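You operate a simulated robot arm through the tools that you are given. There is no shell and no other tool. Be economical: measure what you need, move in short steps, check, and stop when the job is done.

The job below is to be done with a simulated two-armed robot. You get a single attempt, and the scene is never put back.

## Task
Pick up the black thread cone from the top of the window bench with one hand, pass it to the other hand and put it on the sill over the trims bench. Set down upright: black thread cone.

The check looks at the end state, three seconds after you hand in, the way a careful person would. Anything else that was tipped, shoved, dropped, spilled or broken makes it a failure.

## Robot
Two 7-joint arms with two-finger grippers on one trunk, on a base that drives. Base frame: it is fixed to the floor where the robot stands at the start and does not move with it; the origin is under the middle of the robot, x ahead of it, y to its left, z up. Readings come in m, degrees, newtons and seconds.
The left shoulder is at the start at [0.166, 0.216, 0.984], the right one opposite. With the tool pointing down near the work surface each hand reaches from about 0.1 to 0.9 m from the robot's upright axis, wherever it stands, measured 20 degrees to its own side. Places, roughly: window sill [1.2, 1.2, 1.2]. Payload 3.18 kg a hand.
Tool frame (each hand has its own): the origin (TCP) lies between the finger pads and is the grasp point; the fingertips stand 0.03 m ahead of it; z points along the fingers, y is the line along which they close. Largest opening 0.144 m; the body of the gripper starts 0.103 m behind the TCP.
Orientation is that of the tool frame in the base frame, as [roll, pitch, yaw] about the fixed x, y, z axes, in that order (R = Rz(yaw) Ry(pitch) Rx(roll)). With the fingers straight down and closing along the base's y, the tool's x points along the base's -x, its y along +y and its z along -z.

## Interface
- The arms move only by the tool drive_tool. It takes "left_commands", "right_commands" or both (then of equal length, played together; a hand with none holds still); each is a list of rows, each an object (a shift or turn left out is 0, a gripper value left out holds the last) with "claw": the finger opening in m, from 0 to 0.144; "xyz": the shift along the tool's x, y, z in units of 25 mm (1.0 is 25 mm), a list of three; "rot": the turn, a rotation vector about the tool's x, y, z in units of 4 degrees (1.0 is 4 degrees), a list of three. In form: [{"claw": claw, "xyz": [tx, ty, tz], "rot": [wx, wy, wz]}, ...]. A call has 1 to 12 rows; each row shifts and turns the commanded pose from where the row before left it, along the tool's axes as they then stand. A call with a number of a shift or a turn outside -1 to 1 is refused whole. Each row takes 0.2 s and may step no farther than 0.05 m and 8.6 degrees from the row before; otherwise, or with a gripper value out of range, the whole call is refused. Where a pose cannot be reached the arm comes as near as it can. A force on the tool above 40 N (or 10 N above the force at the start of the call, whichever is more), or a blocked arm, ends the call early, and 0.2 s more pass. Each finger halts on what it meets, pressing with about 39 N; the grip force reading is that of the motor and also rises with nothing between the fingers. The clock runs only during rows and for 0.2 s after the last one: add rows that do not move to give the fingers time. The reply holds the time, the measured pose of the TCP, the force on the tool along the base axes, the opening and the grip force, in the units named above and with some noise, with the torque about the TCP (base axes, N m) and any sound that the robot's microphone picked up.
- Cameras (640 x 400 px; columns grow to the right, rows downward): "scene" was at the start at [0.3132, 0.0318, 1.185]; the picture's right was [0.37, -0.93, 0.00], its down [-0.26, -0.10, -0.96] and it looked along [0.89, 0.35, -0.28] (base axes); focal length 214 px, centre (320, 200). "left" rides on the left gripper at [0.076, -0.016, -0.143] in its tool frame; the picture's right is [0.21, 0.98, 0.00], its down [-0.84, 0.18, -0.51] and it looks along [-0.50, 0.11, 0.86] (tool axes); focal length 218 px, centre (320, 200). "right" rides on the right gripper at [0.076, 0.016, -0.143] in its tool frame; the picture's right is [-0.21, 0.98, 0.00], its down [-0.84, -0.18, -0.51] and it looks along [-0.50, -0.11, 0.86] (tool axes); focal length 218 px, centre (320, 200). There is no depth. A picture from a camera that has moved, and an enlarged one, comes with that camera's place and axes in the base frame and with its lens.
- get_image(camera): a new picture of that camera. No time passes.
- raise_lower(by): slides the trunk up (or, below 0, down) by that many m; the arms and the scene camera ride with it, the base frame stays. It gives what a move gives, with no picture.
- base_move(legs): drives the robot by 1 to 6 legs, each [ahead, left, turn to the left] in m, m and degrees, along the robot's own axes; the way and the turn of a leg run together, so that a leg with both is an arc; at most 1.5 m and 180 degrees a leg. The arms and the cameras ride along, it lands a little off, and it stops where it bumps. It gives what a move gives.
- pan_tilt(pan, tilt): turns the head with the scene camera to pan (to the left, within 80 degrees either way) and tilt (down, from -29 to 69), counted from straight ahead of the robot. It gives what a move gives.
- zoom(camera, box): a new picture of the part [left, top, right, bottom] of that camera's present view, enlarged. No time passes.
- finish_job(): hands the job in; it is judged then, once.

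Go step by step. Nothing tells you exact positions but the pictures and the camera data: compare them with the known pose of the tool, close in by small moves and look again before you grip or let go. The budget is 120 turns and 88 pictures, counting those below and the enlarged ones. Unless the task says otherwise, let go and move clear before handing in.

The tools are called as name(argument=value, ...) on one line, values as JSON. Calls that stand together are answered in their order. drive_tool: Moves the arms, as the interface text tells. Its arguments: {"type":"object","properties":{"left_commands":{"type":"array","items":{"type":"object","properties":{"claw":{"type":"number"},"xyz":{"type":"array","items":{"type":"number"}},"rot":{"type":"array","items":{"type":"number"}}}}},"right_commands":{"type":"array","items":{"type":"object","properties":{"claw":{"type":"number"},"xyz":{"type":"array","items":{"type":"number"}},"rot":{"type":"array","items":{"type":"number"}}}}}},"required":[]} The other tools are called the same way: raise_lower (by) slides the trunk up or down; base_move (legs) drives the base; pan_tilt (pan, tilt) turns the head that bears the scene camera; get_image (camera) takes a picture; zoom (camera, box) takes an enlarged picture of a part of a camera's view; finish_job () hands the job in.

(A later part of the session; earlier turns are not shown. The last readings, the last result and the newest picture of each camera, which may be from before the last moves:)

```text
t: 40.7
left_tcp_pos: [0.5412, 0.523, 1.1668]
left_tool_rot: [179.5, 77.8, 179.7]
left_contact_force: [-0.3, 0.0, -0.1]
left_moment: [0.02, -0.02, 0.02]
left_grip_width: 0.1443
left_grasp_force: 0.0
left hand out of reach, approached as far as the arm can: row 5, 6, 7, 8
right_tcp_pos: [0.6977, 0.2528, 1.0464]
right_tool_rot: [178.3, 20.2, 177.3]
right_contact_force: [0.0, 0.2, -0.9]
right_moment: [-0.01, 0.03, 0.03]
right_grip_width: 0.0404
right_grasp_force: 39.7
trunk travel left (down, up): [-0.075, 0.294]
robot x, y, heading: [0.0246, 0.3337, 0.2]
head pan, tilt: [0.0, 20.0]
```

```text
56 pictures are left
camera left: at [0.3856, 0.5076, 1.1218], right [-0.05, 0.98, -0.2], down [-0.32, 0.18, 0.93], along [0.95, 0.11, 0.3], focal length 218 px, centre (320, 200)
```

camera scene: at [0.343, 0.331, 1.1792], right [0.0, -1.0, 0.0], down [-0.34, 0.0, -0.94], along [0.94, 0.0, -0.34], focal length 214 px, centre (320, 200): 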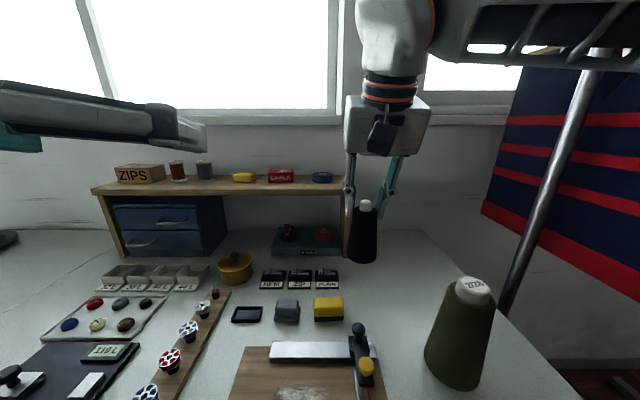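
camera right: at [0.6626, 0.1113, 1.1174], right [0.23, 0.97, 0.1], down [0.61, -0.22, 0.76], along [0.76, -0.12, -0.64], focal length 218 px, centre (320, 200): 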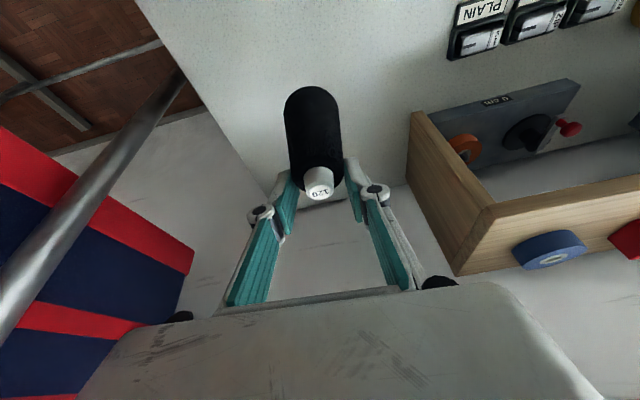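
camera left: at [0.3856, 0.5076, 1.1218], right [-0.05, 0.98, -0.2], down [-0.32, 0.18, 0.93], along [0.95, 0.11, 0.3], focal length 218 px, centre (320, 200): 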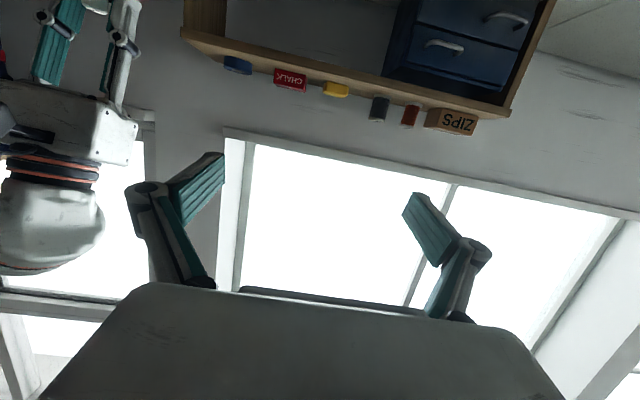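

The cone spans about z 0.935 to 1.04 at (0.705, 0.25). I'll bring the left hand down beside it, angled about 30° to the right, for a grasp below the right fingers.

drive_tool(left_commands=[{"xyz": [0.4, -0.4, 0.515], "rot": [0.92, 0, 0.2], "claw": 0.1}, {"xyz": [0.4, -0.4, 0.515], "rot": [0.92, 0, 0.2]}, {"xyz": [0.4, -0.4, 0.515], "rot": [0.92, 0, 0.2]}, {"xyz": [0.4, -0.4, 0.515], "rot": [0.92, 0, 0.2]}, {"xyz": [0.4, -0.4, 0.515], "rot": [0.92, 0, 0.2]}, {"xyz": [0.4, -0.4, 0.515], "rot": [0.92, 0, 0.2]}, {"xyz": [0.4, -0.4, 0.515], "rot": [0.92, 0, 0.2]}, {"xyz": [0.4, -0.4, 0.515], "rot": [0.92, 0, 0.2]}, {}])

get_image(camera="scene")

```text
t: 42.7
left_tcp_pos: [0.6185, 0.4185, 1.088]
left_tool_rot: [179.3, 77.8, 149.4]
left_contact_force: [-1.1, -0.1, -0.2]
left_moment: [0.01, 0.0, 0.0]
left_grip_width: 0.1001
left_grasp_force: 0.0
left hand out of reach, approached as far as the arm can: row 1, 2, 3, 4, 6
right_tcp_pos: [0.696, 0.2518, 1.0484]
right_tool_rot: [178.2, 20.3, 177.3]
right_contact_force: [-0.4, 0.0, -0.9]
right_moment: [0.01, -0.01, 0.0]
right_grip_width: 0.0406
right_grasp_force: 38.4
trunk travel left (down, up): [-0.075, 0.294]
robot x, y, heading: [0.0218, 0.3309, -0.2]
head pan, tilt: [0.0, 20.0]
```

```text
55 pictures are left
camera scene: at [0.3426, 0.331, 1.1794], right [0.0, -1.0, 0.0], down [-0.34, 0.0, -0.94], along [0.94, 0.0, -0.34], focal length 214 px, centre (320, 200)
```

scene: 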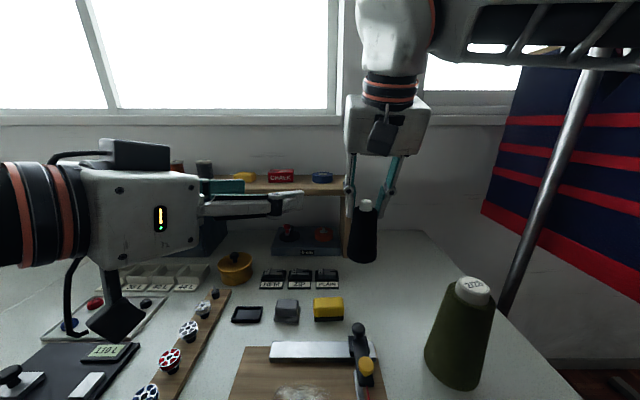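

drive_tool(left_commands=[{"xyz": [0.8, 0, 0]}, {"xyz": [0.8, 0, 0]}, {"xyz": [0.8, 0, 0]}, {"xyz": [0.8, 0, 0]}, {"xyz": [0, -0.8, 0.5]}, {"xyz": [0, -0.8, 0.5]}, {"xyz": [0, -0.8, 0.5]}, {"xyz": [0, -0.8, 0.5]}, {"xyz": [0, -0.8, 0.5]}, {}])

get_image(camera="scene")

get_image(camera="left")

```text
t: 44.9
left_tcp_pos: [0.6391, 0.4073, 1.0423]
left_tool_rot: [179.5, 77.6, 149.4]
left_contact_force: [-0.1, 0.2, -0.7]
left_moment: [-0.02, 0.0, 0.01]
left_grip_width: 0.0998
left_grasp_force: 0.0
left hand out of reach, approached as far as the arm can: row 1, 2, 3, 4, 5, 6, 7, 8, 9
right_tcp_pos: [0.6959, 0.2511, 1.0478]
right_tool_rot: [178.4, 20.1, 177.3]
right_contact_force: [0.2, 0.1, -1.1]
right_moment: [-0.02, 0.03, 0.03]
right_grip_width: 0.0405
right_grasp_force: 38.2
trunk travel left (down, up): [-0.075, 0.294]
robot x, y, heading: [0.0229, 0.3302, -0.3]
head pan, tilt: [0.0, 20.0]
```

```text
54 pictures are left
camera scene: at [0.343, 0.331, 1.1792], right [0.0, -1.0, 0.0], down [-0.34, 0.0, -0.94], along [0.94, 0.0, -0.34], focal length 214 px, centre (320, 200)
```

scene: 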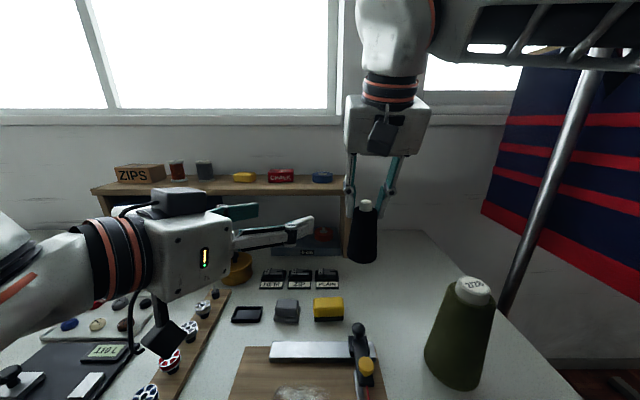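

```text
53 pictures are left
camera left: at [0.4952, 0.4718, 0.9971], right [0.45, 0.87, -0.2], down [-0.18, 0.31, 0.93], along [0.87, -0.39, 0.3], focal length 218 px, centre (320, 200)
```

left: 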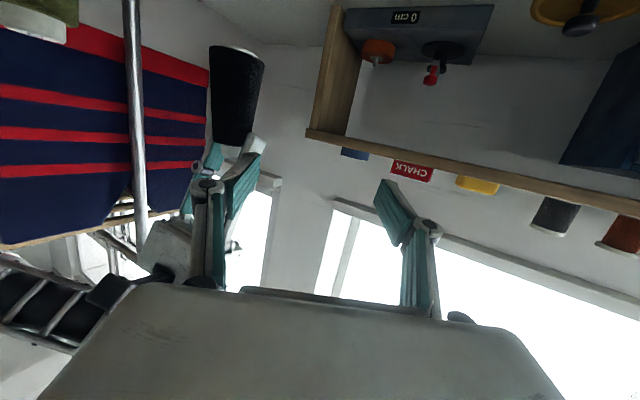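

The left arm is folded too tightly there. I'll move the cone a little farther forward and bring the left hand in pointing straight ahead, which gives its arm more room.

drive_tool(right_commands=[{"xyz": [-0.15, 0, 0.05]}, {"xyz": [-0.3, 0, 0.11]}, {"xyz": [-0.35, 0, 0.13]}, {"xyz": [-0.35, 0, 0.13]}, {"xyz": [-0.35, 0, 0.13]}, {"xyz": [-0.35, 0, 0.13]}, {"xyz": [-0.3, 0, 0.11]}, {"xyz": [-0.2, 0, 0.07]}, {"xyz": [-0.1, 0, 0.04]}], left_commands=[{"xyz": [0, -0.74, 0.3], "rot": [-0.92, 0, -0.2]}, {"xyz": [0, -0.74, 0.3], "rot": [-0.92, 0, -0.2]}, {"xyz": [0, -0.74, 0.3], "rot": [-0.92, 0, -0.2]}, {"xyz": [0, -0.74, 0.3], "rot": [-0.92, 0, -0.2]}, {"xyz": [0, -0.74, 0.3], "rot": [-0.92, 0, -0.2]}, {"xyz": [0, -0.74, 0.3], "rot": [-0.92, 0, -0.2]}, {"xyz": [0, -0.74, 0.3], "rot": [-0.92, 0, -0.2]}, {"xyz": [0, -0.74, 0.3], "rot": [-0.92, 0, -0.2]}, {}])

get_image(camera="scene")

get_image(camera="left")

```text
t: 46.9
left_tcp_pos: [0.6395, 0.4078, 1.0427]
left_tool_rot: [179.6, 77.6, 149.4]
left_contact_force: [0.1, 0.3, 0.3]
left_moment: [0.01, -0.01, 0.0]
left_grip_width: 0.0998
left_grasp_force: 0.0
left hand out of reach, approached as far as the arm can: row 1, 2, 3, 4, 5, 6, 7, 8
right_tcp_pos: [0.7625, 0.249, 1.0476]
right_tool_rot: [178.3, 20.2, 177.3]
right_contact_force: [-0.3, -0.3, -1.1]
right_moment: [0.03, -0.01, 0.02]
right_grip_width: 0.0404
right_grasp_force: 38.4
trunk travel left (down, up): [-0.075, 0.294]
robot x, y, heading: [0.0235, 0.3344, 0.3]
head pan, tilt: [0.0, 20.0]
```

```text
52 pictures are left
camera scene: at [0.343, 0.331, 1.1792], right [0.0, -1.0, 0.0], down [-0.34, 0.0, -0.94], along [0.94, 0.0, -0.34], focal length 214 px, centre (320, 200)
```

scene: 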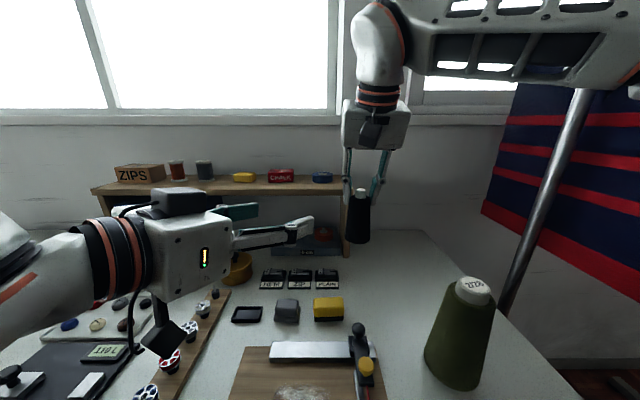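

```text
51 pictures are left
camera left: at [0.4952, 0.4719, 0.9971], right [0.45, 0.87, -0.2], down [-0.18, 0.31, 0.93], along [0.87, -0.38, 0.3], focal length 218 px, centre (320, 200)
```

left: 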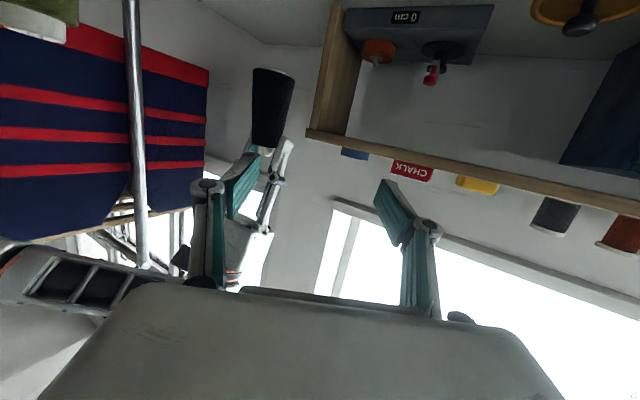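

The left arm can't fold to that pose. I'll instead bring it in from the left side, about 60° yaw, where its arm is more extended, and turn it there first.

drive_tool(left_commands=[{"xyz": [-0.8, 0, 0]}, {"xyz": [0, 0.3, 0], "rot": [0.92, 0, 0.2]}, {"xyz": [0, 0.3, 0], "rot": [0.92, 0, 0.2]}, {"xyz": [0, 0.3, 0], "rot": [0.92, 0, 0.2]}, {"xyz": [0, 0.3, 0], "rot": [0.92, 0, 0.2]}, {"xyz": [0, 0.3, 0], "rot": [0.92, 0, 0.2]}, {"xyz": [0, 0.3, 0], "rot": [0.92, 0, 0.2]}, {"xyz": [0, 0.3, 0], "rot": [0.92, 0, 0.2]}, {"xyz": [0, 0.3, 0], "rot": [0.92, 0, 0.2]}, {}])

```text
t: 49.1
left_tcp_pos: [0.6758, 0.4455, 1.063]
left_tool_rot: [179.9, 77.6, 123.3]
left_contact_force: [0.9, -0.6, -0.3]
left_moment: [-0.01, 0.01, -0.01]
left_grip_width: 0.0999
left_grasp_force: 0.1
left hand out of reach, approached as far as the arm can: row 9
right_tcp_pos: [0.7623, 0.2501, 1.0473]
right_tool_rot: [178.4, 20.2, 177.4]
right_contact_force: [0.0, -0.2, -0.8]
right_moment: [0.04, 0.0, 0.01]
right_grip_width: 0.0404
right_grasp_force: 39.0
trunk travel left (down, up): [-0.075, 0.294]
robot x, y, heading: [0.0247, 0.332, -0.0]
head pan, tilt: [0.0, 20.0]
```

drive_tool(left_commands=[{"xyz": [0.27, -0.25, 0.74]}, {"xyz": [0.27, -0.25, 0.74]}, {"xyz": [0.27, -0.25, 0.74]}, {"xyz": [0.27, -0.25, 0.74]}, {"xyz": [0.27, -0.25, 0.74]}, {"xyz": [0.27, -0.25, 0.74]}, {}])

get_image(camera="scene")

get_image(camera="left")

```text
t: 50.7
left_tcp_pos: [0.7003, 0.341, 0.9992]
left_tool_rot: [179.7, 77.6, 123.2]
left_contact_force: [0.6, 0.6, 0.2]
left_moment: [-0.02, -0.01, 0.04]
left_grip_width: 0.1
left_grasp_force: 0.0
right_tcp_pos: [0.7619, 0.2499, 1.0493]
right_tool_rot: [178.2, 20.3, 177.2]
right_contact_force: [-0.7, -0.7, -0.8]
right_moment: [-0.03, 0.0, 0.0]
right_grip_width: 0.0405
right_grasp_force: 38.3
trunk travel left (down, up): [-0.075, 0.294]
robot x, y, heading: [0.0204, 0.3333, -0.1]
head pan, tilt: [0.0, 20.0]
```

```text
50 pictures are left
camera scene: at [0.3427, 0.3311, 1.1794], right [0.0, -1.0, 0.0], down [-0.34, 0.0, -0.94], along [0.94, 0.0, -0.34], focal length 214 px, centre (320, 200)
```

scene: 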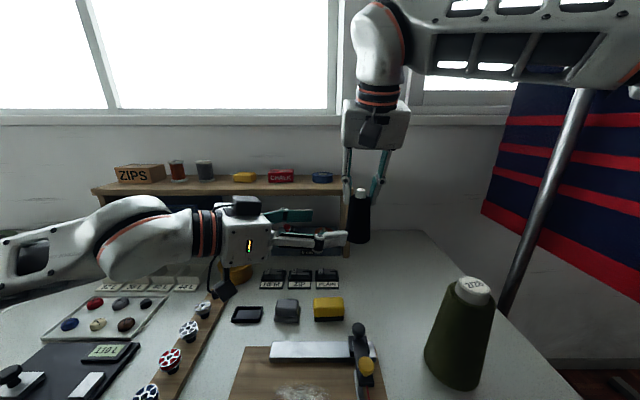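

```text
49 pictures are left
camera left: at [0.5999, 0.4623, 0.9539], right [0.79, 0.58, -0.2], down [-0.02, 0.36, 0.93], along [0.61, -0.73, 0.3], focal length 218 px, centre (320, 200)
```

left: 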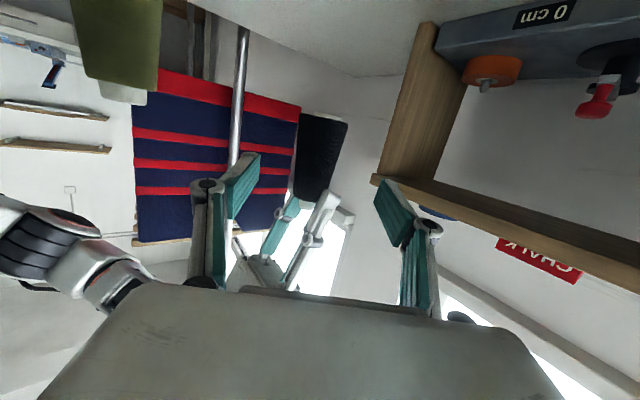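

The left fingers line up on either side of the cone's lower half. I'm advancing 11.5 cm along the fingers.

drive_tool(left_commands=[{"xyz": [0, 0.05, 0.8]}, {"xyz": [0, 0.05, 0.8]}, {"xyz": [0, 0.05, 0.8]}, {"xyz": [0, 0.05, 0.8]}, {"xyz": [0, 0.05, 0.8]}, {"xyz": [0, 0, 0.5]}, {}])

get_image(camera="left")

zoom(camera="scene", box=[220, 120, 460, 270])

```text
t: 52.3
left_tcp_pos: [0.7653, 0.2527, 0.9744]
left_tool_rot: [179.9, 77.6, 123.3]
left_contact_force: [0.7, 0.3, -0.2]
left_moment: [0.02, 0.01, 0.01]
left_grip_width: 0.0999
left_grasp_force: 0.1
right_tcp_pos: [0.7608, 0.2492, 1.0476]
right_tool_rot: [178.2, 20.3, 177.3]
right_contact_force: [-0.1, 0.5, -0.8]
right_moment: [-0.01, 0.0, -0.01]
right_grip_width: 0.0404
right_grasp_force: 39.3
trunk travel left (down, up): [-0.075, 0.294]
robot x, y, heading: [0.0252, 0.3352, -0.1]
head pan, tilt: [0.0, 20.0]
```

```text
48 pictures are left
camera left: at [0.6656, 0.3738, 0.9293], right [0.79, 0.58, -0.2], down [-0.02, 0.36, 0.93], along [0.61, -0.73, 0.3], focal length 218 px, centre (320, 200)
```

left: 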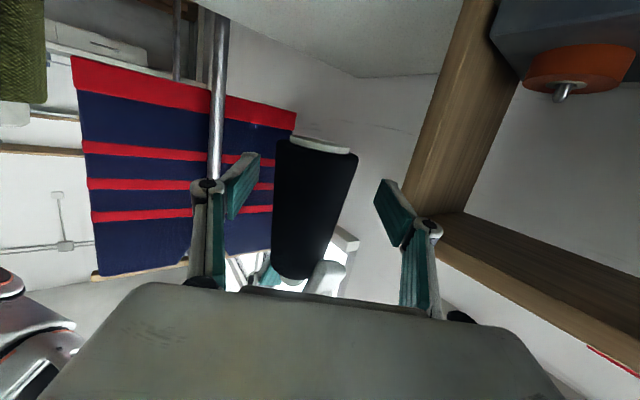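

```text
2.67 times, centred on (340, 195) of scene
camera zoom: at [0.3429, 0.331, 1.1792], right [0.0, -1.0, 0.0], down [-0.34, 0.0, -0.94], along [0.94, 0.0, -0.34], focal length 572 px, centre (267, 213)
```

zoom: 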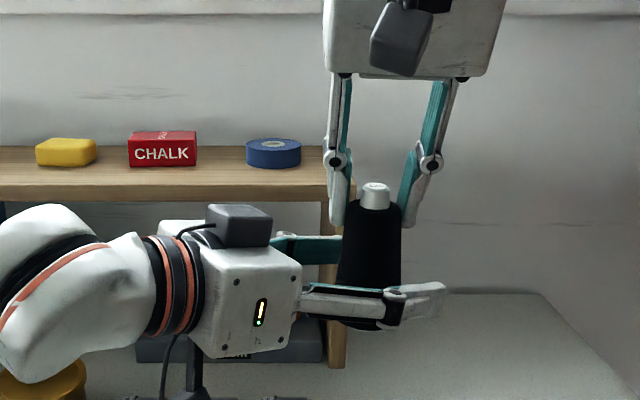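

The cone sits centred between the left fingers, below the right fingertips. I'm closing the left hand.

drive_tool(left_commands=[{"claw": 0.07}, {"claw": 0.055}, {"claw": 0.045}, {"claw": 0.03}, {"claw": 0.0}, {}])

zoom(camera="scene", box=[220, 120, 460, 270])

get_image(camera="left")

```text
t: 53.7
left_tcp_pos: [0.7631, 0.2501, 0.9726]
left_tool_rot: [179.8, 77.6, 122.9]
left_contact_force: [-23.4, -11.2, -3.4]
left_moment: [0.33, -0.6, 0.17]
left_grip_width: 0.051
left_grasp_force: 39.0
right_tcp_pos: [0.7635, 0.2486, 1.0498]
right_tool_rot: [178.2, 20.5, 177.4]
right_contact_force: [23.9, 11.4, 3.6]
right_moment: [0.52, -1.15, -0.23]
right_grip_width: 0.0405
right_grasp_force: 39.0
trunk travel left (down, up): [-0.075, 0.294]
robot x, y, heading: [0.0211, 0.3312, -0.1]
head pan, tilt: [0.0, 20.0]
```

```text
2.67 times, centred on (340, 195) of scene
camera zoom: at [0.343, 0.331, 1.1792], right [0.0, -1.0, 0.0], down [-0.34, 0.0, -0.94], along [0.94, 0.0, -0.34], focal length 572 px, centre (267, 213)
```

zoom: 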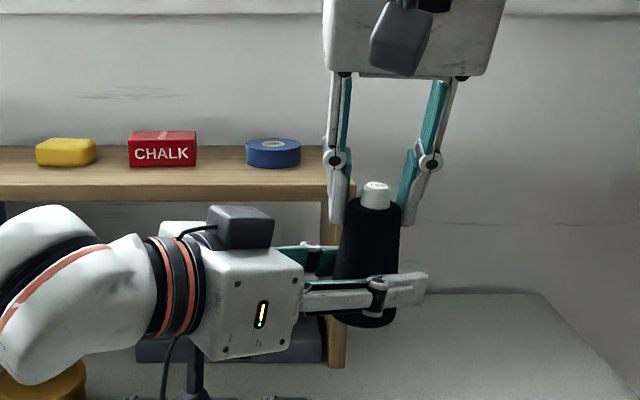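

```text
45 pictures are left
camera left: at [0.6639, 0.3729, 0.929], right [0.79, 0.57, -0.2], down [-0.02, 0.36, 0.93], along [0.61, -0.74, 0.3], focal length 218 px, centre (320, 200)
```

left: 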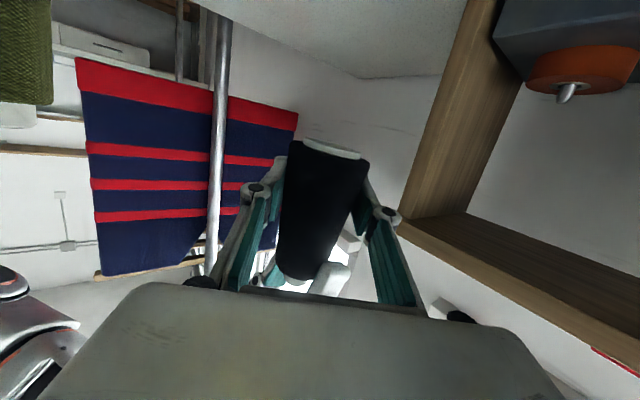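

The left closing pushed the cone about 8 mm sideways, giving a 26 N cross force. I'll shift the left hand back by that amount to straighten the cone and relieve the force.

drive_tool(left_commands=[{"xyz": [0, -0.08, 0]}, {"xyz": [0, -0.08, 0]}, {"xyz": [0, -0.08, 0]}, {"xyz": [0, -0.08, 0]}, {}])

get_image(camera="left")

```text
t: 54.9
left_tcp_pos: [0.7614, 0.2495, 0.9735]
left_tool_rot: [-179.9, 77.4, 124.0]
left_contact_force: [0.0, 5.9, -8.2]
left_moment: [-0.06, 0.06, -0.02]
left_grip_width: 0.0507
left_grasp_force: 38.5
right_tcp_pos: [0.761, 0.2482, 1.0481]
right_tool_rot: [178.2, 20.1, 177.1]
right_contact_force: [-0.4, -4.8, 8.4]
right_moment: [-0.34, -0.07, 0.0]
right_grip_width: 0.0404
right_grasp_force: 39.3
trunk travel left (down, up): [-0.075, 0.294]
robot x, y, heading: [0.0229, 0.3352, 0.0]
head pan, tilt: [0.0, 20.0]
```

```text
44 pictures are left
camera left: at [0.6606, 0.371, 0.9285], right [0.79, 0.58, -0.2], down [-0.02, 0.36, 0.93], along [0.62, -0.73, 0.3], focal length 218 px, centre (320, 200)
```

left: 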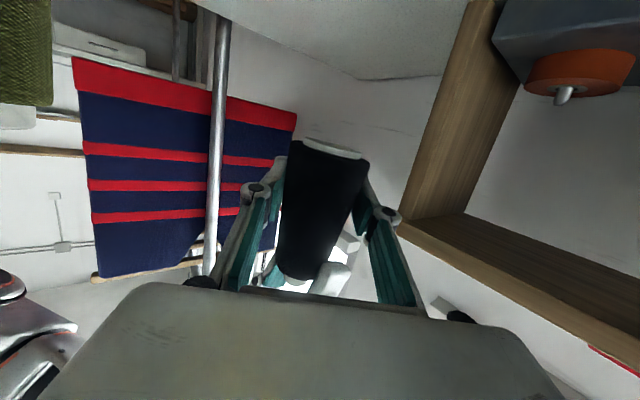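

zoom(camera="scene", box=[300, 150, 420, 260])

get_image(camera="right")

```text
3.64 times, centred on (360, 205) of scene
camera zoom: at [0.343, 0.331, 1.1792], right [0.0, -1.0, 0.0], down [-0.34, 0.0, -0.94], along [0.94, 0.0, -0.34], focal length 780 px, centre (174, 182)
```

zoom: 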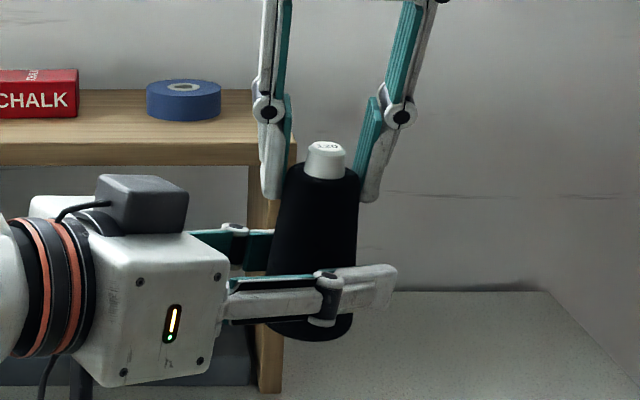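

```text
42 pictures are left
camera right: at [0.6401, 0.2657, 1.1543], right [0.23, 0.97, 0.1], down [0.61, -0.23, 0.76], along [0.76, -0.12, -0.64], focal length 218 px, centre (320, 200)
```

right: 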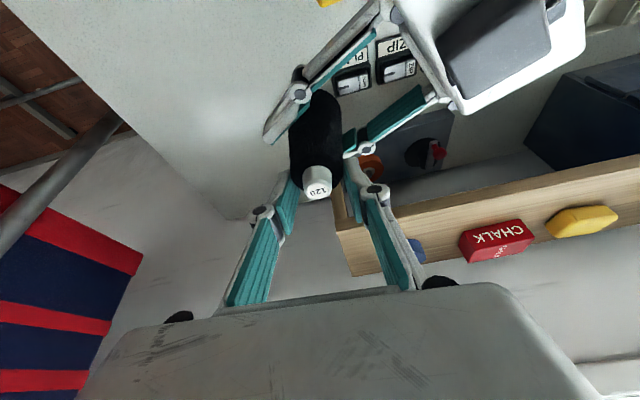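

The cross forces are nearly gone and the cone looks upright in this view. I'm opening the right hand and drawing it up and away.

drive_tool(right_commands=[{"claw": 0.05}, {"claw": 0.06}, {"claw": 0.08}, {"claw": 0.09}, {}])

drive_tool(right_commands=[{"xyz": [0, 0, -0.5]}, {"xyz": [0, 0, -1]}, {"xyz": [0, 0, -1]}, {"xyz": [0, -1, -1]}, {"xyz": [0, -1, -0.5]}, {"xyz": [0, -1, 0]}, {"xyz": [0, -1, 0]}])

zoom(camera="scene", box=[280, 130, 440, 270])

get_image(camera="left")

```text
t: 56.1
left_tcp_pos: [0.7599, 0.2483, 0.9731]
left_tool_rot: [179.9, 77.5, 123.3]
left_contact_force: [0.4, 0.0, -1.5]
left_moment: [0.01, -0.01, -0.01]
left_grip_width: 0.0511
left_grasp_force: 38.5
right_tcp_pos: [0.763, 0.2492, 1.0486]
right_tool_rot: [178.2, 20.2, 177.4]
right_contact_force: [0.5, 0.2, -0.1]
right_moment: [0.0, -0.01, -0.01]
right_grip_width: 0.0902
right_grasp_force: 0.1
trunk travel left (down, up): [-0.075, 0.294]
robot x, y, heading: [0.0245, 0.3332, 0.0]
head pan, tilt: [0.0, 20.0]
```

```text
t: 57.7
left_tcp_pos: [0.7595, 0.2458, 0.974]
left_tool_rot: [179.8, 77.6, 123.1]
left_contact_force: [0.1, 0.6, -1.3]
left_moment: [0.0, 0.01, 0.0]
left_grip_width: 0.051
left_grasp_force: 39.1
right_tcp_pos: [0.7231, 0.1465, 1.1384]
right_tool_rot: [178.1, 20.3, 177.1]
right_contact_force: [0.1, -0.4, 0.1]
right_moment: [0.01, -0.01, 0.01]
right_grip_width: 0.0899
right_grasp_force: 0.0
trunk travel left (down, up): [-0.075, 0.294]
robot x, y, heading: [0.0182, 0.3316, 0.1]
head pan, tilt: [0.0, 20.0]
```

```text
2.86 times, centred on (360, 200) of scene
camera zoom: at [0.3429, 0.3305, 1.1792], right [0.0, -1.0, 0.0], down [-0.34, 0.0, -0.94], along [0.94, 0.0, -0.34], focal length 613 px, centre (206, 200)
```

zoom: 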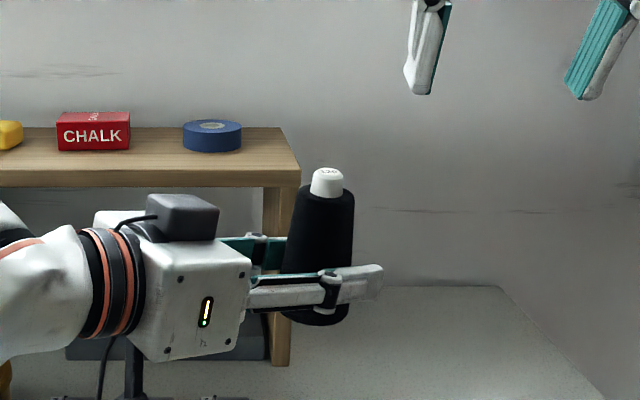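

```text
40 pictures are left
camera left: at [0.6591, 0.3691, 0.9293], right [0.79, 0.58, -0.2], down [-0.02, 0.36, 0.93], along [0.61, -0.73, 0.3], focal length 218 px, centre (320, 200)
```

left: 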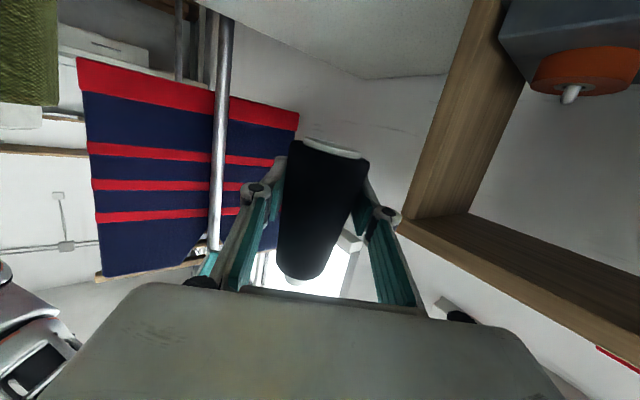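

The left hand now holds the cone alone. I'll draw the right hand back to a safe spot and look left to see the sill and the rest of the bench.

drive_tool(right_commands=[{"xyz": [0.9, -0.4, -0.35]}, {"xyz": [0.9, -0.4, -0.35]}, {"xyz": [0.9, -0.4, -0.35]}, {"xyz": [0.9, -0.4, -0.35]}, {"xyz": [0.9, -0.4, -0.35]}, {"xyz": [0.9, -0.4, -0.35]}, {"xyz": [0.9, -0.4, -0.35]}, {"xyz": [0.9, -0.4, -0.35]}, {}])

pan_tilt(pan=50, tilt=8)

get_image(camera="scene")

```text
t: 59.7
left_tcp_pos: [0.7591, 0.2482, 0.9738]
left_tool_rot: [-179.9, 77.7, 123.4]
left_contact_force: [0.0, -0.2, -0.6]
left_moment: [-0.01, -0.04, 0.02]
left_grip_width: 0.0509
left_grasp_force: 39.0
right_tcp_pos: [0.5283, 0.0752, 1.1406]
right_tool_rot: [178.3, 20.2, 177.3]
right_contact_force: [-0.3, 0.6, -0.3]
right_moment: [-0.01, -0.01, -0.04]
right_grip_width: 0.0899
right_grasp_force: 0.1
trunk travel left (down, up): [-0.075, 0.294]
robot x, y, heading: [0.0195, 0.3304, -0.0]
head pan, tilt: [0.0, 20.0]
```

```text
t: 60.9
left_tcp_pos: [0.7594, 0.2472, 0.9735]
left_tool_rot: [179.8, 77.7, 123.3]
left_contact_force: [0.4, 0.2, -0.5]
left_moment: [0.0, 0.05, 0.01]
left_grip_width: 0.0509
left_grasp_force: 38.1
right_tcp_pos: [0.5283, 0.075, 1.1397]
right_tool_rot: [178.2, 20.2, 177.3]
right_contact_force: [-0.1, 0.5, 0.0]
right_moment: [0.0, 0.02, -0.01]
right_grip_width: 0.0901
right_grasp_force: 0.1
trunk travel left (down, up): [-0.075, 0.294]
robot x, y, heading: [0.026, 0.3314, -0.0]
head pan, tilt: [50.0, 8.0]
```

```text
39 pictures are left
camera scene: at [0.3095, 0.4019, 1.1987], right [0.77, -0.64, 0.0], down [-0.09, -0.11, -0.99], along [0.64, 0.76, -0.14], focal length 214 px, centre (320, 200)
```

scene: 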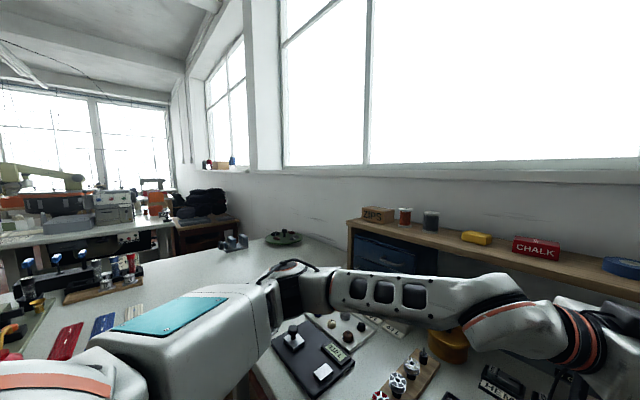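

The window's long sill runs over this bench and over the next bench on the left, from about y 0.27 to 1.74. The zips, cards and spools at the left suggest the trims bench begins near y 1.0, so I'll aim for y about 1.1–1.2. First I'll lift the cone gently above sill height.

drive_tool(left_commands=[{"xyz": [-0.15, 0, -0.03]}, {"xyz": [-0.3, 0, -0.066]}, {"xyz": [-0.45, 0, -0.1]}, {"xyz": [-0.55, 0, -0.12]}, {"xyz": [-0.55, 0, -0.12]}, {"xyz": [-0.55, 0, -0.12]}, {"xyz": [-0.55, 0, -0.12]}, {"xyz": [-0.55, 0, -0.12]}, {"xyz": [-0.55, 0, -0.12]}, {"xyz": [-0.45, 0, -0.1]}, {"xyz": [-0.3, 0, -0.066]}, {"xyz": [-0.15, 0, -0.03]}])

drive_tool(left_commands=[{"xyz": [-0.15, 0, -0.03]}, {"xyz": [-0.3, 0, -0.066]}, {"xyz": [-0.45, 0, -0.1]}, {"xyz": [-0.55, 0, -0.12]}, {"xyz": [-0.55, 0, -0.12]}, {"xyz": [-0.55, 0, -0.12]}, {"xyz": [-0.55, 0, -0.12]}, {"xyz": [-0.55, 0, -0.12]}, {"xyz": [-0.55, 0, -0.12]}, {"xyz": [-0.55, 0, -0.12]}, {"xyz": [-0.45, 0, -0.1]}, {"xyz": [-0.2, 0, -0.05]}])

get_image(camera="left")

```text
t: 63.5
left_tcp_pos: [0.7592, 0.2478, 1.1056]
left_tool_rot: [179.9, 77.6, 123.4]
left_contact_force: [0.2, 0.1, -1.0]
left_moment: [-0.01, -0.01, 0.01]
left_grip_width: 0.051
left_grasp_force: 39.0
right_tcp_pos: [0.5279, 0.0749, 1.1407]
right_tool_rot: [178.2, 20.2, 177.3]
right_contact_force: [-0.2, 0.0, 0.1]
right_moment: [0.02, 0.0, 0.05]
right_grip_width: 0.0903
right_grasp_force: 0.0
trunk travel left (down, up): [-0.075, 0.294]
robot x, y, heading: [0.0223, 0.3341, -0.2]
head pan, tilt: [50.0, 8.0]
```

```text
t: 66.1
left_tcp_pos: [0.7587, 0.2469, 1.2441]
left_tool_rot: [179.9, 77.6, 123.3]
left_contact_force: [0.6, -0.1, -1.0]
left_moment: [0.0, -0.01, -0.02]
left_grip_width: 0.0509
left_grasp_force: 39.0
right_tcp_pos: [0.5275, 0.075, 1.1396]
right_tool_rot: [178.2, 20.2, 177.3]
right_contact_force: [-0.1, -1.3, -0.1]
right_moment: [-0.03, 0.0, 0.01]
right_grip_width: 0.09
right_grasp_force: 0.1
trunk travel left (down, up): [-0.075, 0.294]
robot x, y, heading: [0.0239, 0.3311, 0.0]
head pan, tilt: [50.0, 8.0]
```

```text
38 pictures are left
camera left: at [0.6586, 0.3689, 1.1986], right [0.79, 0.58, -0.2], down [-0.02, 0.36, 0.93], along [0.61, -0.73, 0.3], focal length 218 px, centre (320, 200)
```

left: 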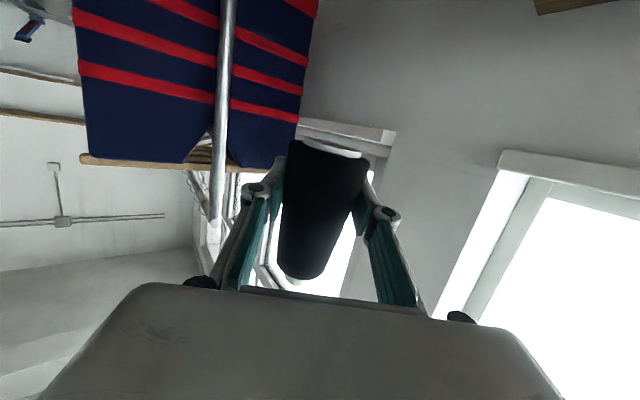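

The cone is held steadily, and its axis points to the vertical vanishing point within about 2°. I'll swing the left hand round to point at the window and reach it forward-left before driving.

drive_tool(left_commands=[{"xyz": [0, 0.2, -0.06], "rot": [-0.3, 0, -0.065]}, {"xyz": [0, 0.4, -0.14], "rot": [-0.6, 0, -0.13]}, {"xyz": [0.02, 0.6, -0.2], "rot": [-0.92, 0, -0.2]}, {"xyz": [0.02, 0.7, -0.2], "rot": [-0.92, 0, -0.2]}, {"xyz": [-0.01, 0.7, -0.12], "rot": [-0.92, 0, -0.2]}, {"xyz": [-0.02, 0.7, -0.1], "rot": [-0.92, 0, -0.2]}, {"xyz": [-0.04, 0.7, -0.04], "rot": [-0.92, 0, -0.2]}, {"xyz": [-0.05, 0.7, 0.03], "rot": [-0.92, 0, -0.2]}, {"xyz": [-0.06, 0.7, 0.07], "rot": [-0.92, 0, -0.2]}, {"xyz": [-0.08, 0.6, 0.15], "rot": [-0.92, 0, -0.2]}, {"xyz": [-0.08, 0.4, 0.15], "rot": [-0.6, 0, -0.13]}, {"xyz": [-0.04, 0.2, 0.08], "rot": [-0.3, 0, -0.065]}])

get_image(camera="scene")

```text
t: 68.7
left_tcp_pos: [0.8612, 0.3817, 1.2539]
left_tool_rot: [179.4, 77.6, 160.3]
left_contact_force: [0.9, 0.1, -0.2]
left_moment: [-0.02, -0.01, -0.01]
left_grip_width: 0.0509
left_grasp_force: 39.0
right_tcp_pos: [0.5285, 0.0758, 1.141]
right_tool_rot: [178.2, 20.2, 177.3]
right_contact_force: [-0.2, 0.7, 0.0]
right_moment: [0.01, 0.01, 0.01]
right_grip_width: 0.0899
right_grasp_force: 0.1
trunk travel left (down, up): [-0.075, 0.294]
robot x, y, heading: [0.0182, 0.3371, -0.2]
head pan, tilt: [50.0, 8.0]
```

```text
37 pictures are left
camera scene: at [0.3094, 0.4019, 1.1987], right [0.77, -0.64, 0.0], down [-0.09, -0.11, -0.99], along [0.64, 0.76, -0.14], focal length 214 px, centre (320, 200)
```

scene: 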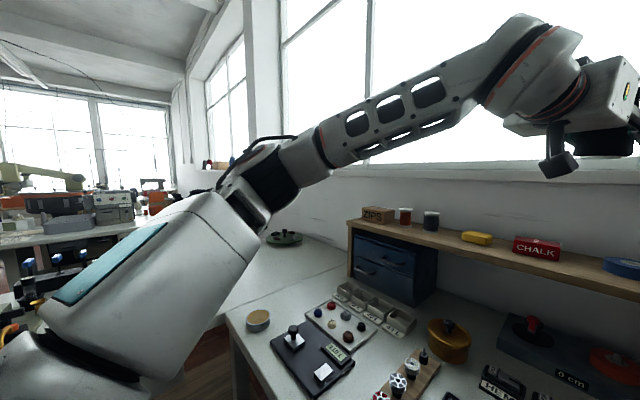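

Now I'll drive left in short legs.

base_move(legs=[[0, 0.12, 0]])

get_image(camera="left")

```text
t: 70.4
left_tcp_pos: [0.8606, 0.5018, 1.2544]
left_tool_rot: [179.4, 77.6, 160.3]
left_contact_force: [0.4, 0.8, -0.9]
left_moment: [-0.02, 0.01, -0.01]
left_grip_width: 0.051
left_grasp_force: 39.1
right_tcp_pos: [0.5278, 0.1955, 1.1408]
right_tool_rot: [178.3, 20.1, 177.3]
right_contact_force: [-0.7, -0.2, -0.2]
right_moment: [-0.04, -0.01, 0.03]
right_grip_width: 0.0898
right_grasp_force: 0.1
trunk travel left (down, up): [-0.075, 0.294]
robot x, y, heading: [0.0276, 0.4561, -0.3]
head pan, tilt: [50.0, 8.0]
```

```text
36 pictures are left
camera left: at [0.708, 0.5381, 1.2087], right [0.28, 0.94, -0.2], down [-0.24, 0.27, 0.93], along [0.93, -0.21, 0.3], focal length 218 px, centre (320, 200)
```

left: 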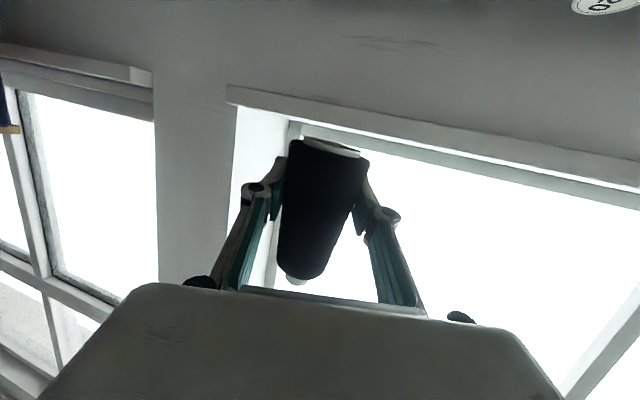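

The sill front edge is near x 1.04 with its top near z 1.20, and it runs back to about x 1.3. I'm continuing left.

base_move(legs=[[0, 0.2, 0]])

get_image(camera="scene")

```text
t: 72.8
left_tcp_pos: [0.8622, 0.7041, 1.2537]
left_tool_rot: [179.4, 77.6, 160.3]
left_contact_force: [0.9, 1.0, -1.5]
left_moment: [-0.01, 0.0, 0.01]
left_grip_width: 0.0508
left_grasp_force: 39.4
right_tcp_pos: [0.5274, 0.3959, 1.1406]
right_tool_rot: [178.2, 20.2, 177.3]
right_contact_force: [-0.3, -0.1, -0.1]
right_moment: [0.01, -0.01, 0.01]
right_grip_width: 0.09
right_grasp_force: 0.0
trunk travel left (down, up): [-0.075, 0.294]
robot x, y, heading: [0.0219, 0.6579, -0.1]
head pan, tilt: [50.0, 8.0]
```

```text
35 pictures are left
camera scene: at [0.3097, 0.724, 1.1987], right [0.77, -0.64, 0.0], down [-0.09, -0.11, -0.99], along [0.64, 0.76, -0.14], focal length 214 px, centre (320, 200)
```

scene: 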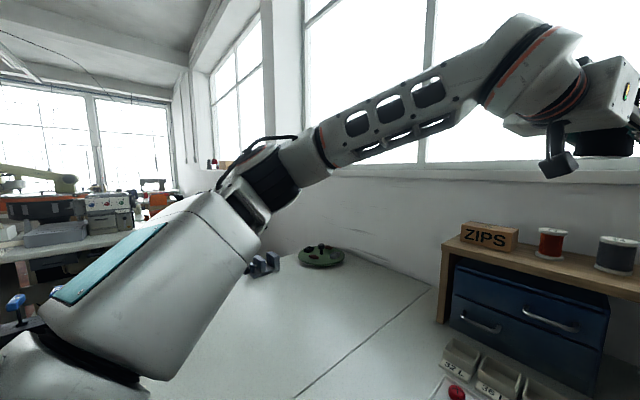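

pan_tilt(pan=78, tilt=45)

get_image(camera="scene")

```text
t: 73.9
left_tcp_pos: [0.8608, 0.704, 1.254]
left_tool_rot: [179.2, 77.6, 160.3]
left_contact_force: [0.7, 0.4, -1.4]
left_moment: [0.01, -0.02, 0.0]
left_grip_width: 0.0508
left_grasp_force: 39.1
right_tcp_pos: [0.529, 0.3967, 1.1393]
right_tool_rot: [178.2, 20.3, 177.3]
right_contact_force: [-0.7, -0.6, -0.1]
right_moment: [-0.03, 0.02, -0.04]
right_grip_width: 0.0902
right_grasp_force: 0.0
trunk travel left (down, up): [-0.075, 0.294]
robot x, y, heading: [0.0211, 0.6553, -0.1]
head pan, tilt: [78.0, 45.0]
```

```text
34 pictures are left
camera scene: at [0.2672, 0.7324, 1.1406], right [0.98, -0.21, 0.0], down [-0.15, -0.69, -0.71], along [0.15, 0.69, -0.71], focal length 214 px, centre (320, 200)
```

scene: 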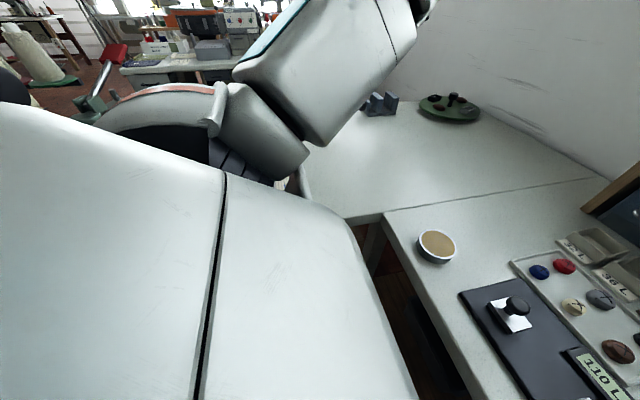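

This bench is full of trims, and the same window sill spans it and its neighbour, so a spot near the sill middle at y about 1.05–1.1 is right. I'm moving the left hand over toward that, slowly.

drive_tool(left_commands=[{"xyz": [-0.02, 0.25, 0.05], "rot": [-0.3, 0, -0.065]}, {"xyz": [-0.04, 0.5, 0.1], "rot": [-0.42, 0, -0.09]}, {"xyz": [-0.05, 0.6, 0.12], "rot": [-0.42, 0, -0.09]}, {"xyz": [-0.05, 0.6, 0.12], "rot": [-0.42, 0, -0.09]}, {"xyz": [-0.05, 0.6, 0.14], "rot": [-0.42, 0, -0.09]}, {"xyz": [-0.05, 0.6, 0.14], "rot": [-0.42, 0, -0.09]}, {"xyz": [-0.05, 0.6, 0.16], "rot": [-0.42, 0, -0.09]}, {"xyz": [-0.06, 0.6, 0.18], "rot": [-0.42, 0, -0.09]}, {"xyz": [-0.06, 0.6, 0.2], "rot": [-0.42, 0, -0.09]}, {"xyz": [-0.06, 0.6, 0.2], "rot": [-0.42, 0, -0.09]}, {"xyz": [-0.06, 0.5, 0.2], "rot": [-0.42, 0, -0.09]}, {"xyz": [-0.04, 0.25, 0.1], "rot": [-0.2, 0, -0.04]}])

pan_tilt(pan=20, tilt=0)

get_image(camera="scene")

```text
t: 76.5
left_tcp_pos: [0.9331, 0.8514, 1.2589]
left_tool_rot: [178.8, 77.6, 178.9]
left_contact_force: [-0.7, -0.5, -1.2]
left_moment: [0.01, -0.01, -0.03]
left_grip_width: 0.0508
left_grasp_force: 39.0
right_tcp_pos: [0.529, 0.3971, 1.1404]
right_tool_rot: [178.4, 20.2, 177.3]
right_contact_force: [-0.9, 0.0, 0.4]
right_moment: [0.01, -0.02, -0.01]
right_grip_width: 0.09
right_grasp_force: 0.1
trunk travel left (down, up): [-0.075, 0.294]
robot x, y, heading: [0.0249, 0.6562, -0.2]
head pan, tilt: [78.0, 45.0]
```

```text
t: 77.7
left_tcp_pos: [0.9329, 0.8511, 1.2605]
left_tool_rot: [178.9, 77.7, 179.0]
left_contact_force: [0.0, 0.1, -0.8]
left_moment: [-0.01, 0.01, 0.01]
left_grip_width: 0.0507
left_grasp_force: 39.1
right_tcp_pos: [0.5286, 0.3969, 1.1397]
right_tool_rot: [178.3, 20.4, 177.4]
right_contact_force: [-0.1, -0.1, 0.2]
right_moment: [0.02, -0.02, 0.01]
right_grip_width: 0.0899
right_grasp_force: 0.0
trunk travel left (down, up): [-0.075, 0.294]
robot x, y, heading: [0.0225, 0.6583, 0.3]
head pan, tilt: [20.0, 0.0]
```

```text
33 pictures are left
camera scene: at [0.3348, 0.6836, 1.2114], right [0.34, -0.94, 0.0], down [0.0, 0.0, -1.0], along [0.94, 0.34, 0.0], focal length 214 px, centre (320, 200)
```

scene: 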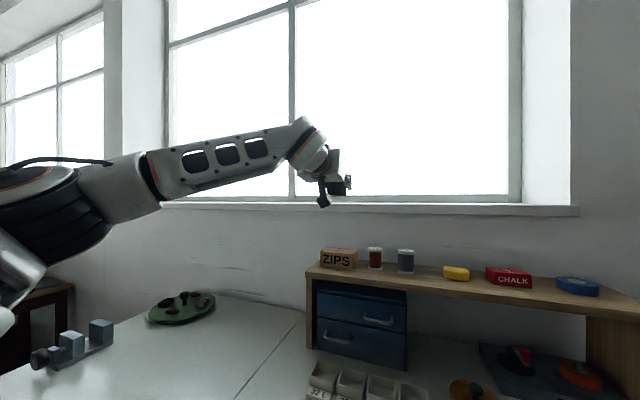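

The sill top is at z≈1.197, its front edge at x≈1.04, and it spans y 0.27 to 1.74. I'll creep the base ahead 4 cm for reach.

base_move(legs=[[0.04, 0.04, 0]])

drive_tool(left_commands=[{"xyz": [-0.1, 0.25, 0.1], "rot": [-0.2, 0, -0.04]}, {"xyz": [-0.12, 0.5, 0.2], "rot": [-0.35, 0, -0.075]}, {"xyz": [-0.12, 0.5, 0.3], "rot": [-0.35, 0, -0.075]}, {"xyz": [-0.1, 0.5, 0.3], "rot": [-0.35, 0, -0.075]}, {"xyz": [-0.1, 0.5, 0.3], "rot": [-0.35, 0, -0.075]}, {"xyz": [-0.1, 0.5, 0.3], "rot": [-0.35, 0, -0.075]}, {"xyz": [-0.08, 0.5, 0.2], "rot": [-0.35, 0, -0.075]}, {"xyz": [-0.05, 0.3, 0.1], "rot": [-0.2, 0, -0.04]}])

get_image(camera="scene")

get_image(camera="left")

```text
t: 78.8
left_tcp_pos: [0.972, 0.8908, 1.2599]
left_tool_rot: [179.1, 77.6, 179.1]
left_contact_force: [-0.6, 0.5, -1.2]
left_moment: [-0.01, -0.02, -0.01]
left_grip_width: 0.0506
left_grasp_force: 39.4
right_tcp_pos: [0.5684, 0.4354, 1.1397]
right_tool_rot: [178.3, 20.3, 177.3]
right_contact_force: [1.3, 0.0, -0.1]
right_moment: [-0.06, 0.02, 0.0]
right_grip_width: 0.09
right_grasp_force: 0.1
trunk travel left (down, up): [-0.075, 0.294]
robot x, y, heading: [0.0627, 0.6924, 0.2]
head pan, tilt: [20.0, 0.0]
```

```text
t: 80.6
left_tcp_pos: [1.0129, 0.9836, 1.2692]
left_tool_rot: [178.5, 77.7, -171.2]
left_contact_force: [0.0, -0.3, -0.5]
left_moment: [0.0, 0.0, -0.02]
left_grip_width: 0.0508
left_grasp_force: 38.9
right_tcp_pos: [0.5672, 0.4368, 1.141]
right_tool_rot: [178.3, 20.1, 177.2]
right_contact_force: [0.1, 0.5, 0.5]
right_moment: [0.01, -0.04, -0.01]
right_grip_width: 0.0901
right_grasp_force: 0.0
trunk travel left (down, up): [-0.075, 0.294]
robot x, y, heading: [0.0674, 0.6948, 0.0]
head pan, tilt: [20.0, 0.0]
```

```text
32 pictures are left
camera scene: at [0.3748, 0.7234, 1.2115], right [0.34, -0.94, 0.0], down [0.0, 0.0, -1.0], along [0.94, 0.34, 0.0], focal length 214 px, centre (320, 200)
```

scene: 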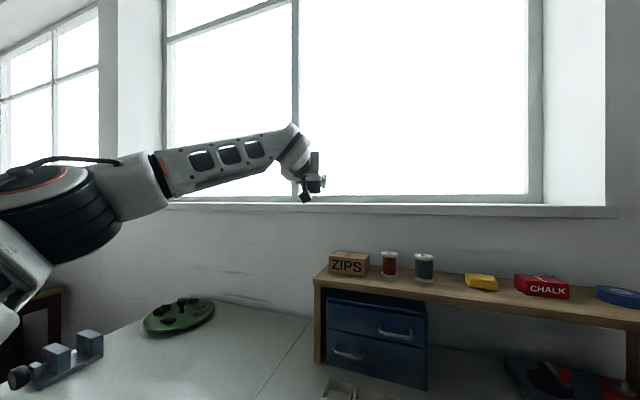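

```text
31 pictures are left
camera left: at [0.8622, 0.9397, 1.2241], right [-0.22, 0.96, -0.2], down [-0.34, 0.12, 0.93], along [0.91, 0.27, 0.3], focal length 218 px, centre (320, 200)
```

left: 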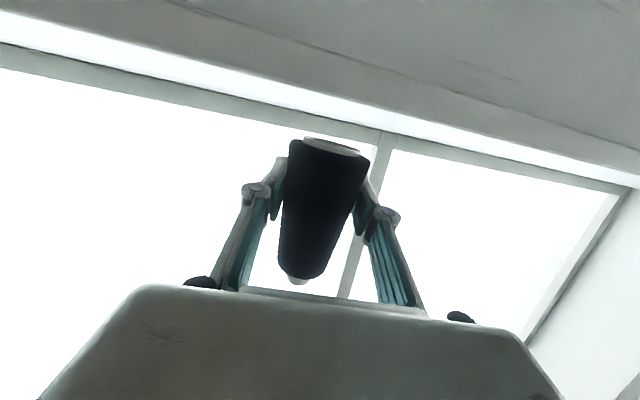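

The cone is just in front of and above the sill, level with its bright top band. I'll creep the base in another 5 cm.

base_move(legs=[[0.05, 0.03, 0]])

get_image(camera="left")

```text
t: 81.5
left_tcp_pos: [1.0615, 1.0125, 1.2701]
left_tool_rot: [178.7, 77.9, -170.9]
left_contact_force: [0.3, 0.8, -1.5]
left_moment: [0.02, -0.02, -0.02]
left_grip_width: 0.0508
left_grasp_force: 38.6
right_tcp_pos: [0.6185, 0.4652, 1.1403]
right_tool_rot: [178.2, 20.4, 177.3]
right_contact_force: [0.1, 1.2, 0.6]
right_moment: [-0.01, -0.02, 0.0]
right_grip_width: 0.0901
right_grasp_force: 0.1
trunk travel left (down, up): [-0.075, 0.294]
robot x, y, heading: [0.1133, 0.7238, -0.4]
head pan, tilt: [20.0, 0.0]
```

```text
30 pictures are left
camera left: at [0.9115, 0.9695, 1.2247], right [-0.22, 0.96, -0.2], down [-0.34, 0.12, 0.93], along [0.91, 0.27, 0.3], focal length 218 px, centre (320, 200)
```

left: 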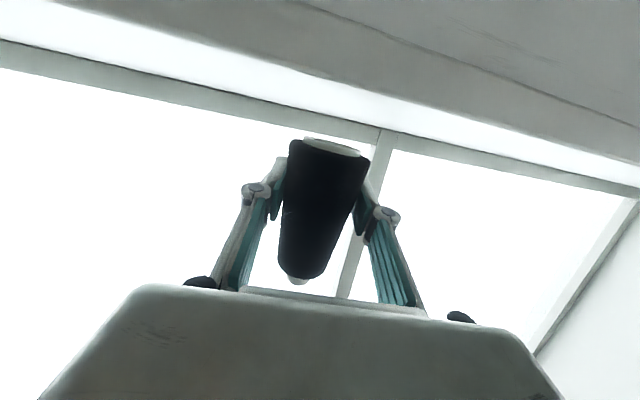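

drive_tool(left_commands=[{"xyz": [-0.05, 0.2, 0.2]}, {"xyz": [-0.09, 0.35, 0.4]}, {"xyz": [-0.09, 0.35, 0.4]}, {"xyz": [-0.09, 0.35, 0.4]}, {"xyz": [-0.09, 0.35, 0.4]}, {"xyz": [-0.09, 0.25, 0.4]}, {"xyz": [-0.05, 0.1, 0.2]}, {}])

get_image(camera="scene")

get_image(camera="left")

```text
t: 83.3
left_tcp_pos: [1.1138, 1.0713, 1.2697]
left_tool_rot: [178.6, 77.7, -171.0]
left_contact_force: [0.2, -0.2, -1.0]
left_moment: [0.0, -0.01, 0.01]
left_grip_width: 0.0507
left_grasp_force: 38.5
right_tcp_pos: [0.6162, 0.4654, 1.1396]
right_tool_rot: [178.2, 20.2, 177.3]
right_contact_force: [1.3, -0.5, -0.5]
right_moment: [0.02, 0.0, 0.02]
right_grip_width: 0.0903
right_grasp_force: 0.1
trunk travel left (down, up): [-0.075, 0.294]
robot x, y, heading: [0.1148, 0.7252, -0.0]
head pan, tilt: [20.0, 0.0]
```

```text
29 pictures are left
camera scene: at [0.4244, 0.7529, 1.2115], right [0.34, -0.94, 0.0], down [0.0, 0.0, -1.0], along [0.94, 0.34, 0.0], focal length 214 px, centre (320, 200)
```

scene: 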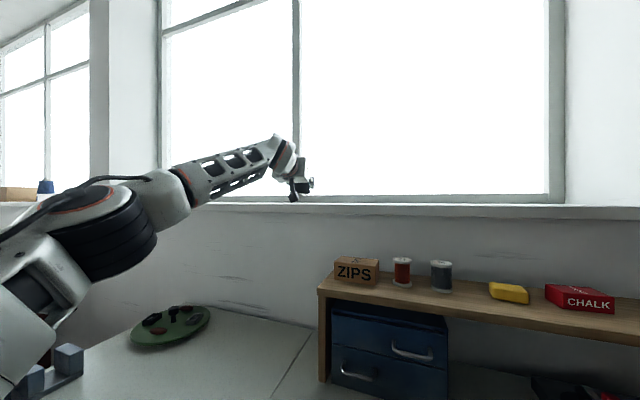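

```text
28 pictures are left
camera left: at [0.9635, 1.0282, 1.2244], right [-0.22, 0.96, -0.2], down [-0.34, 0.12, 0.93], along [0.91, 0.27, 0.3], focal length 218 px, centre (320, 200)
```

left: 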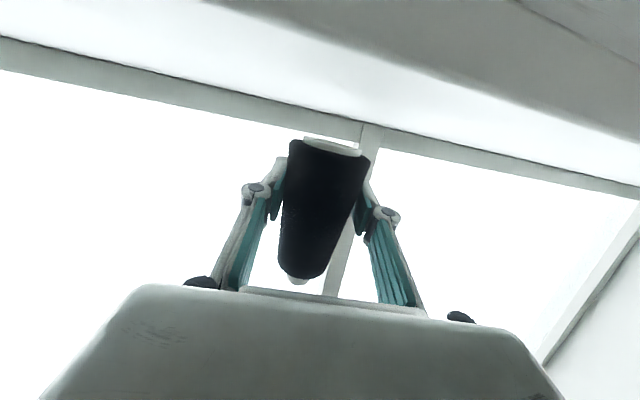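

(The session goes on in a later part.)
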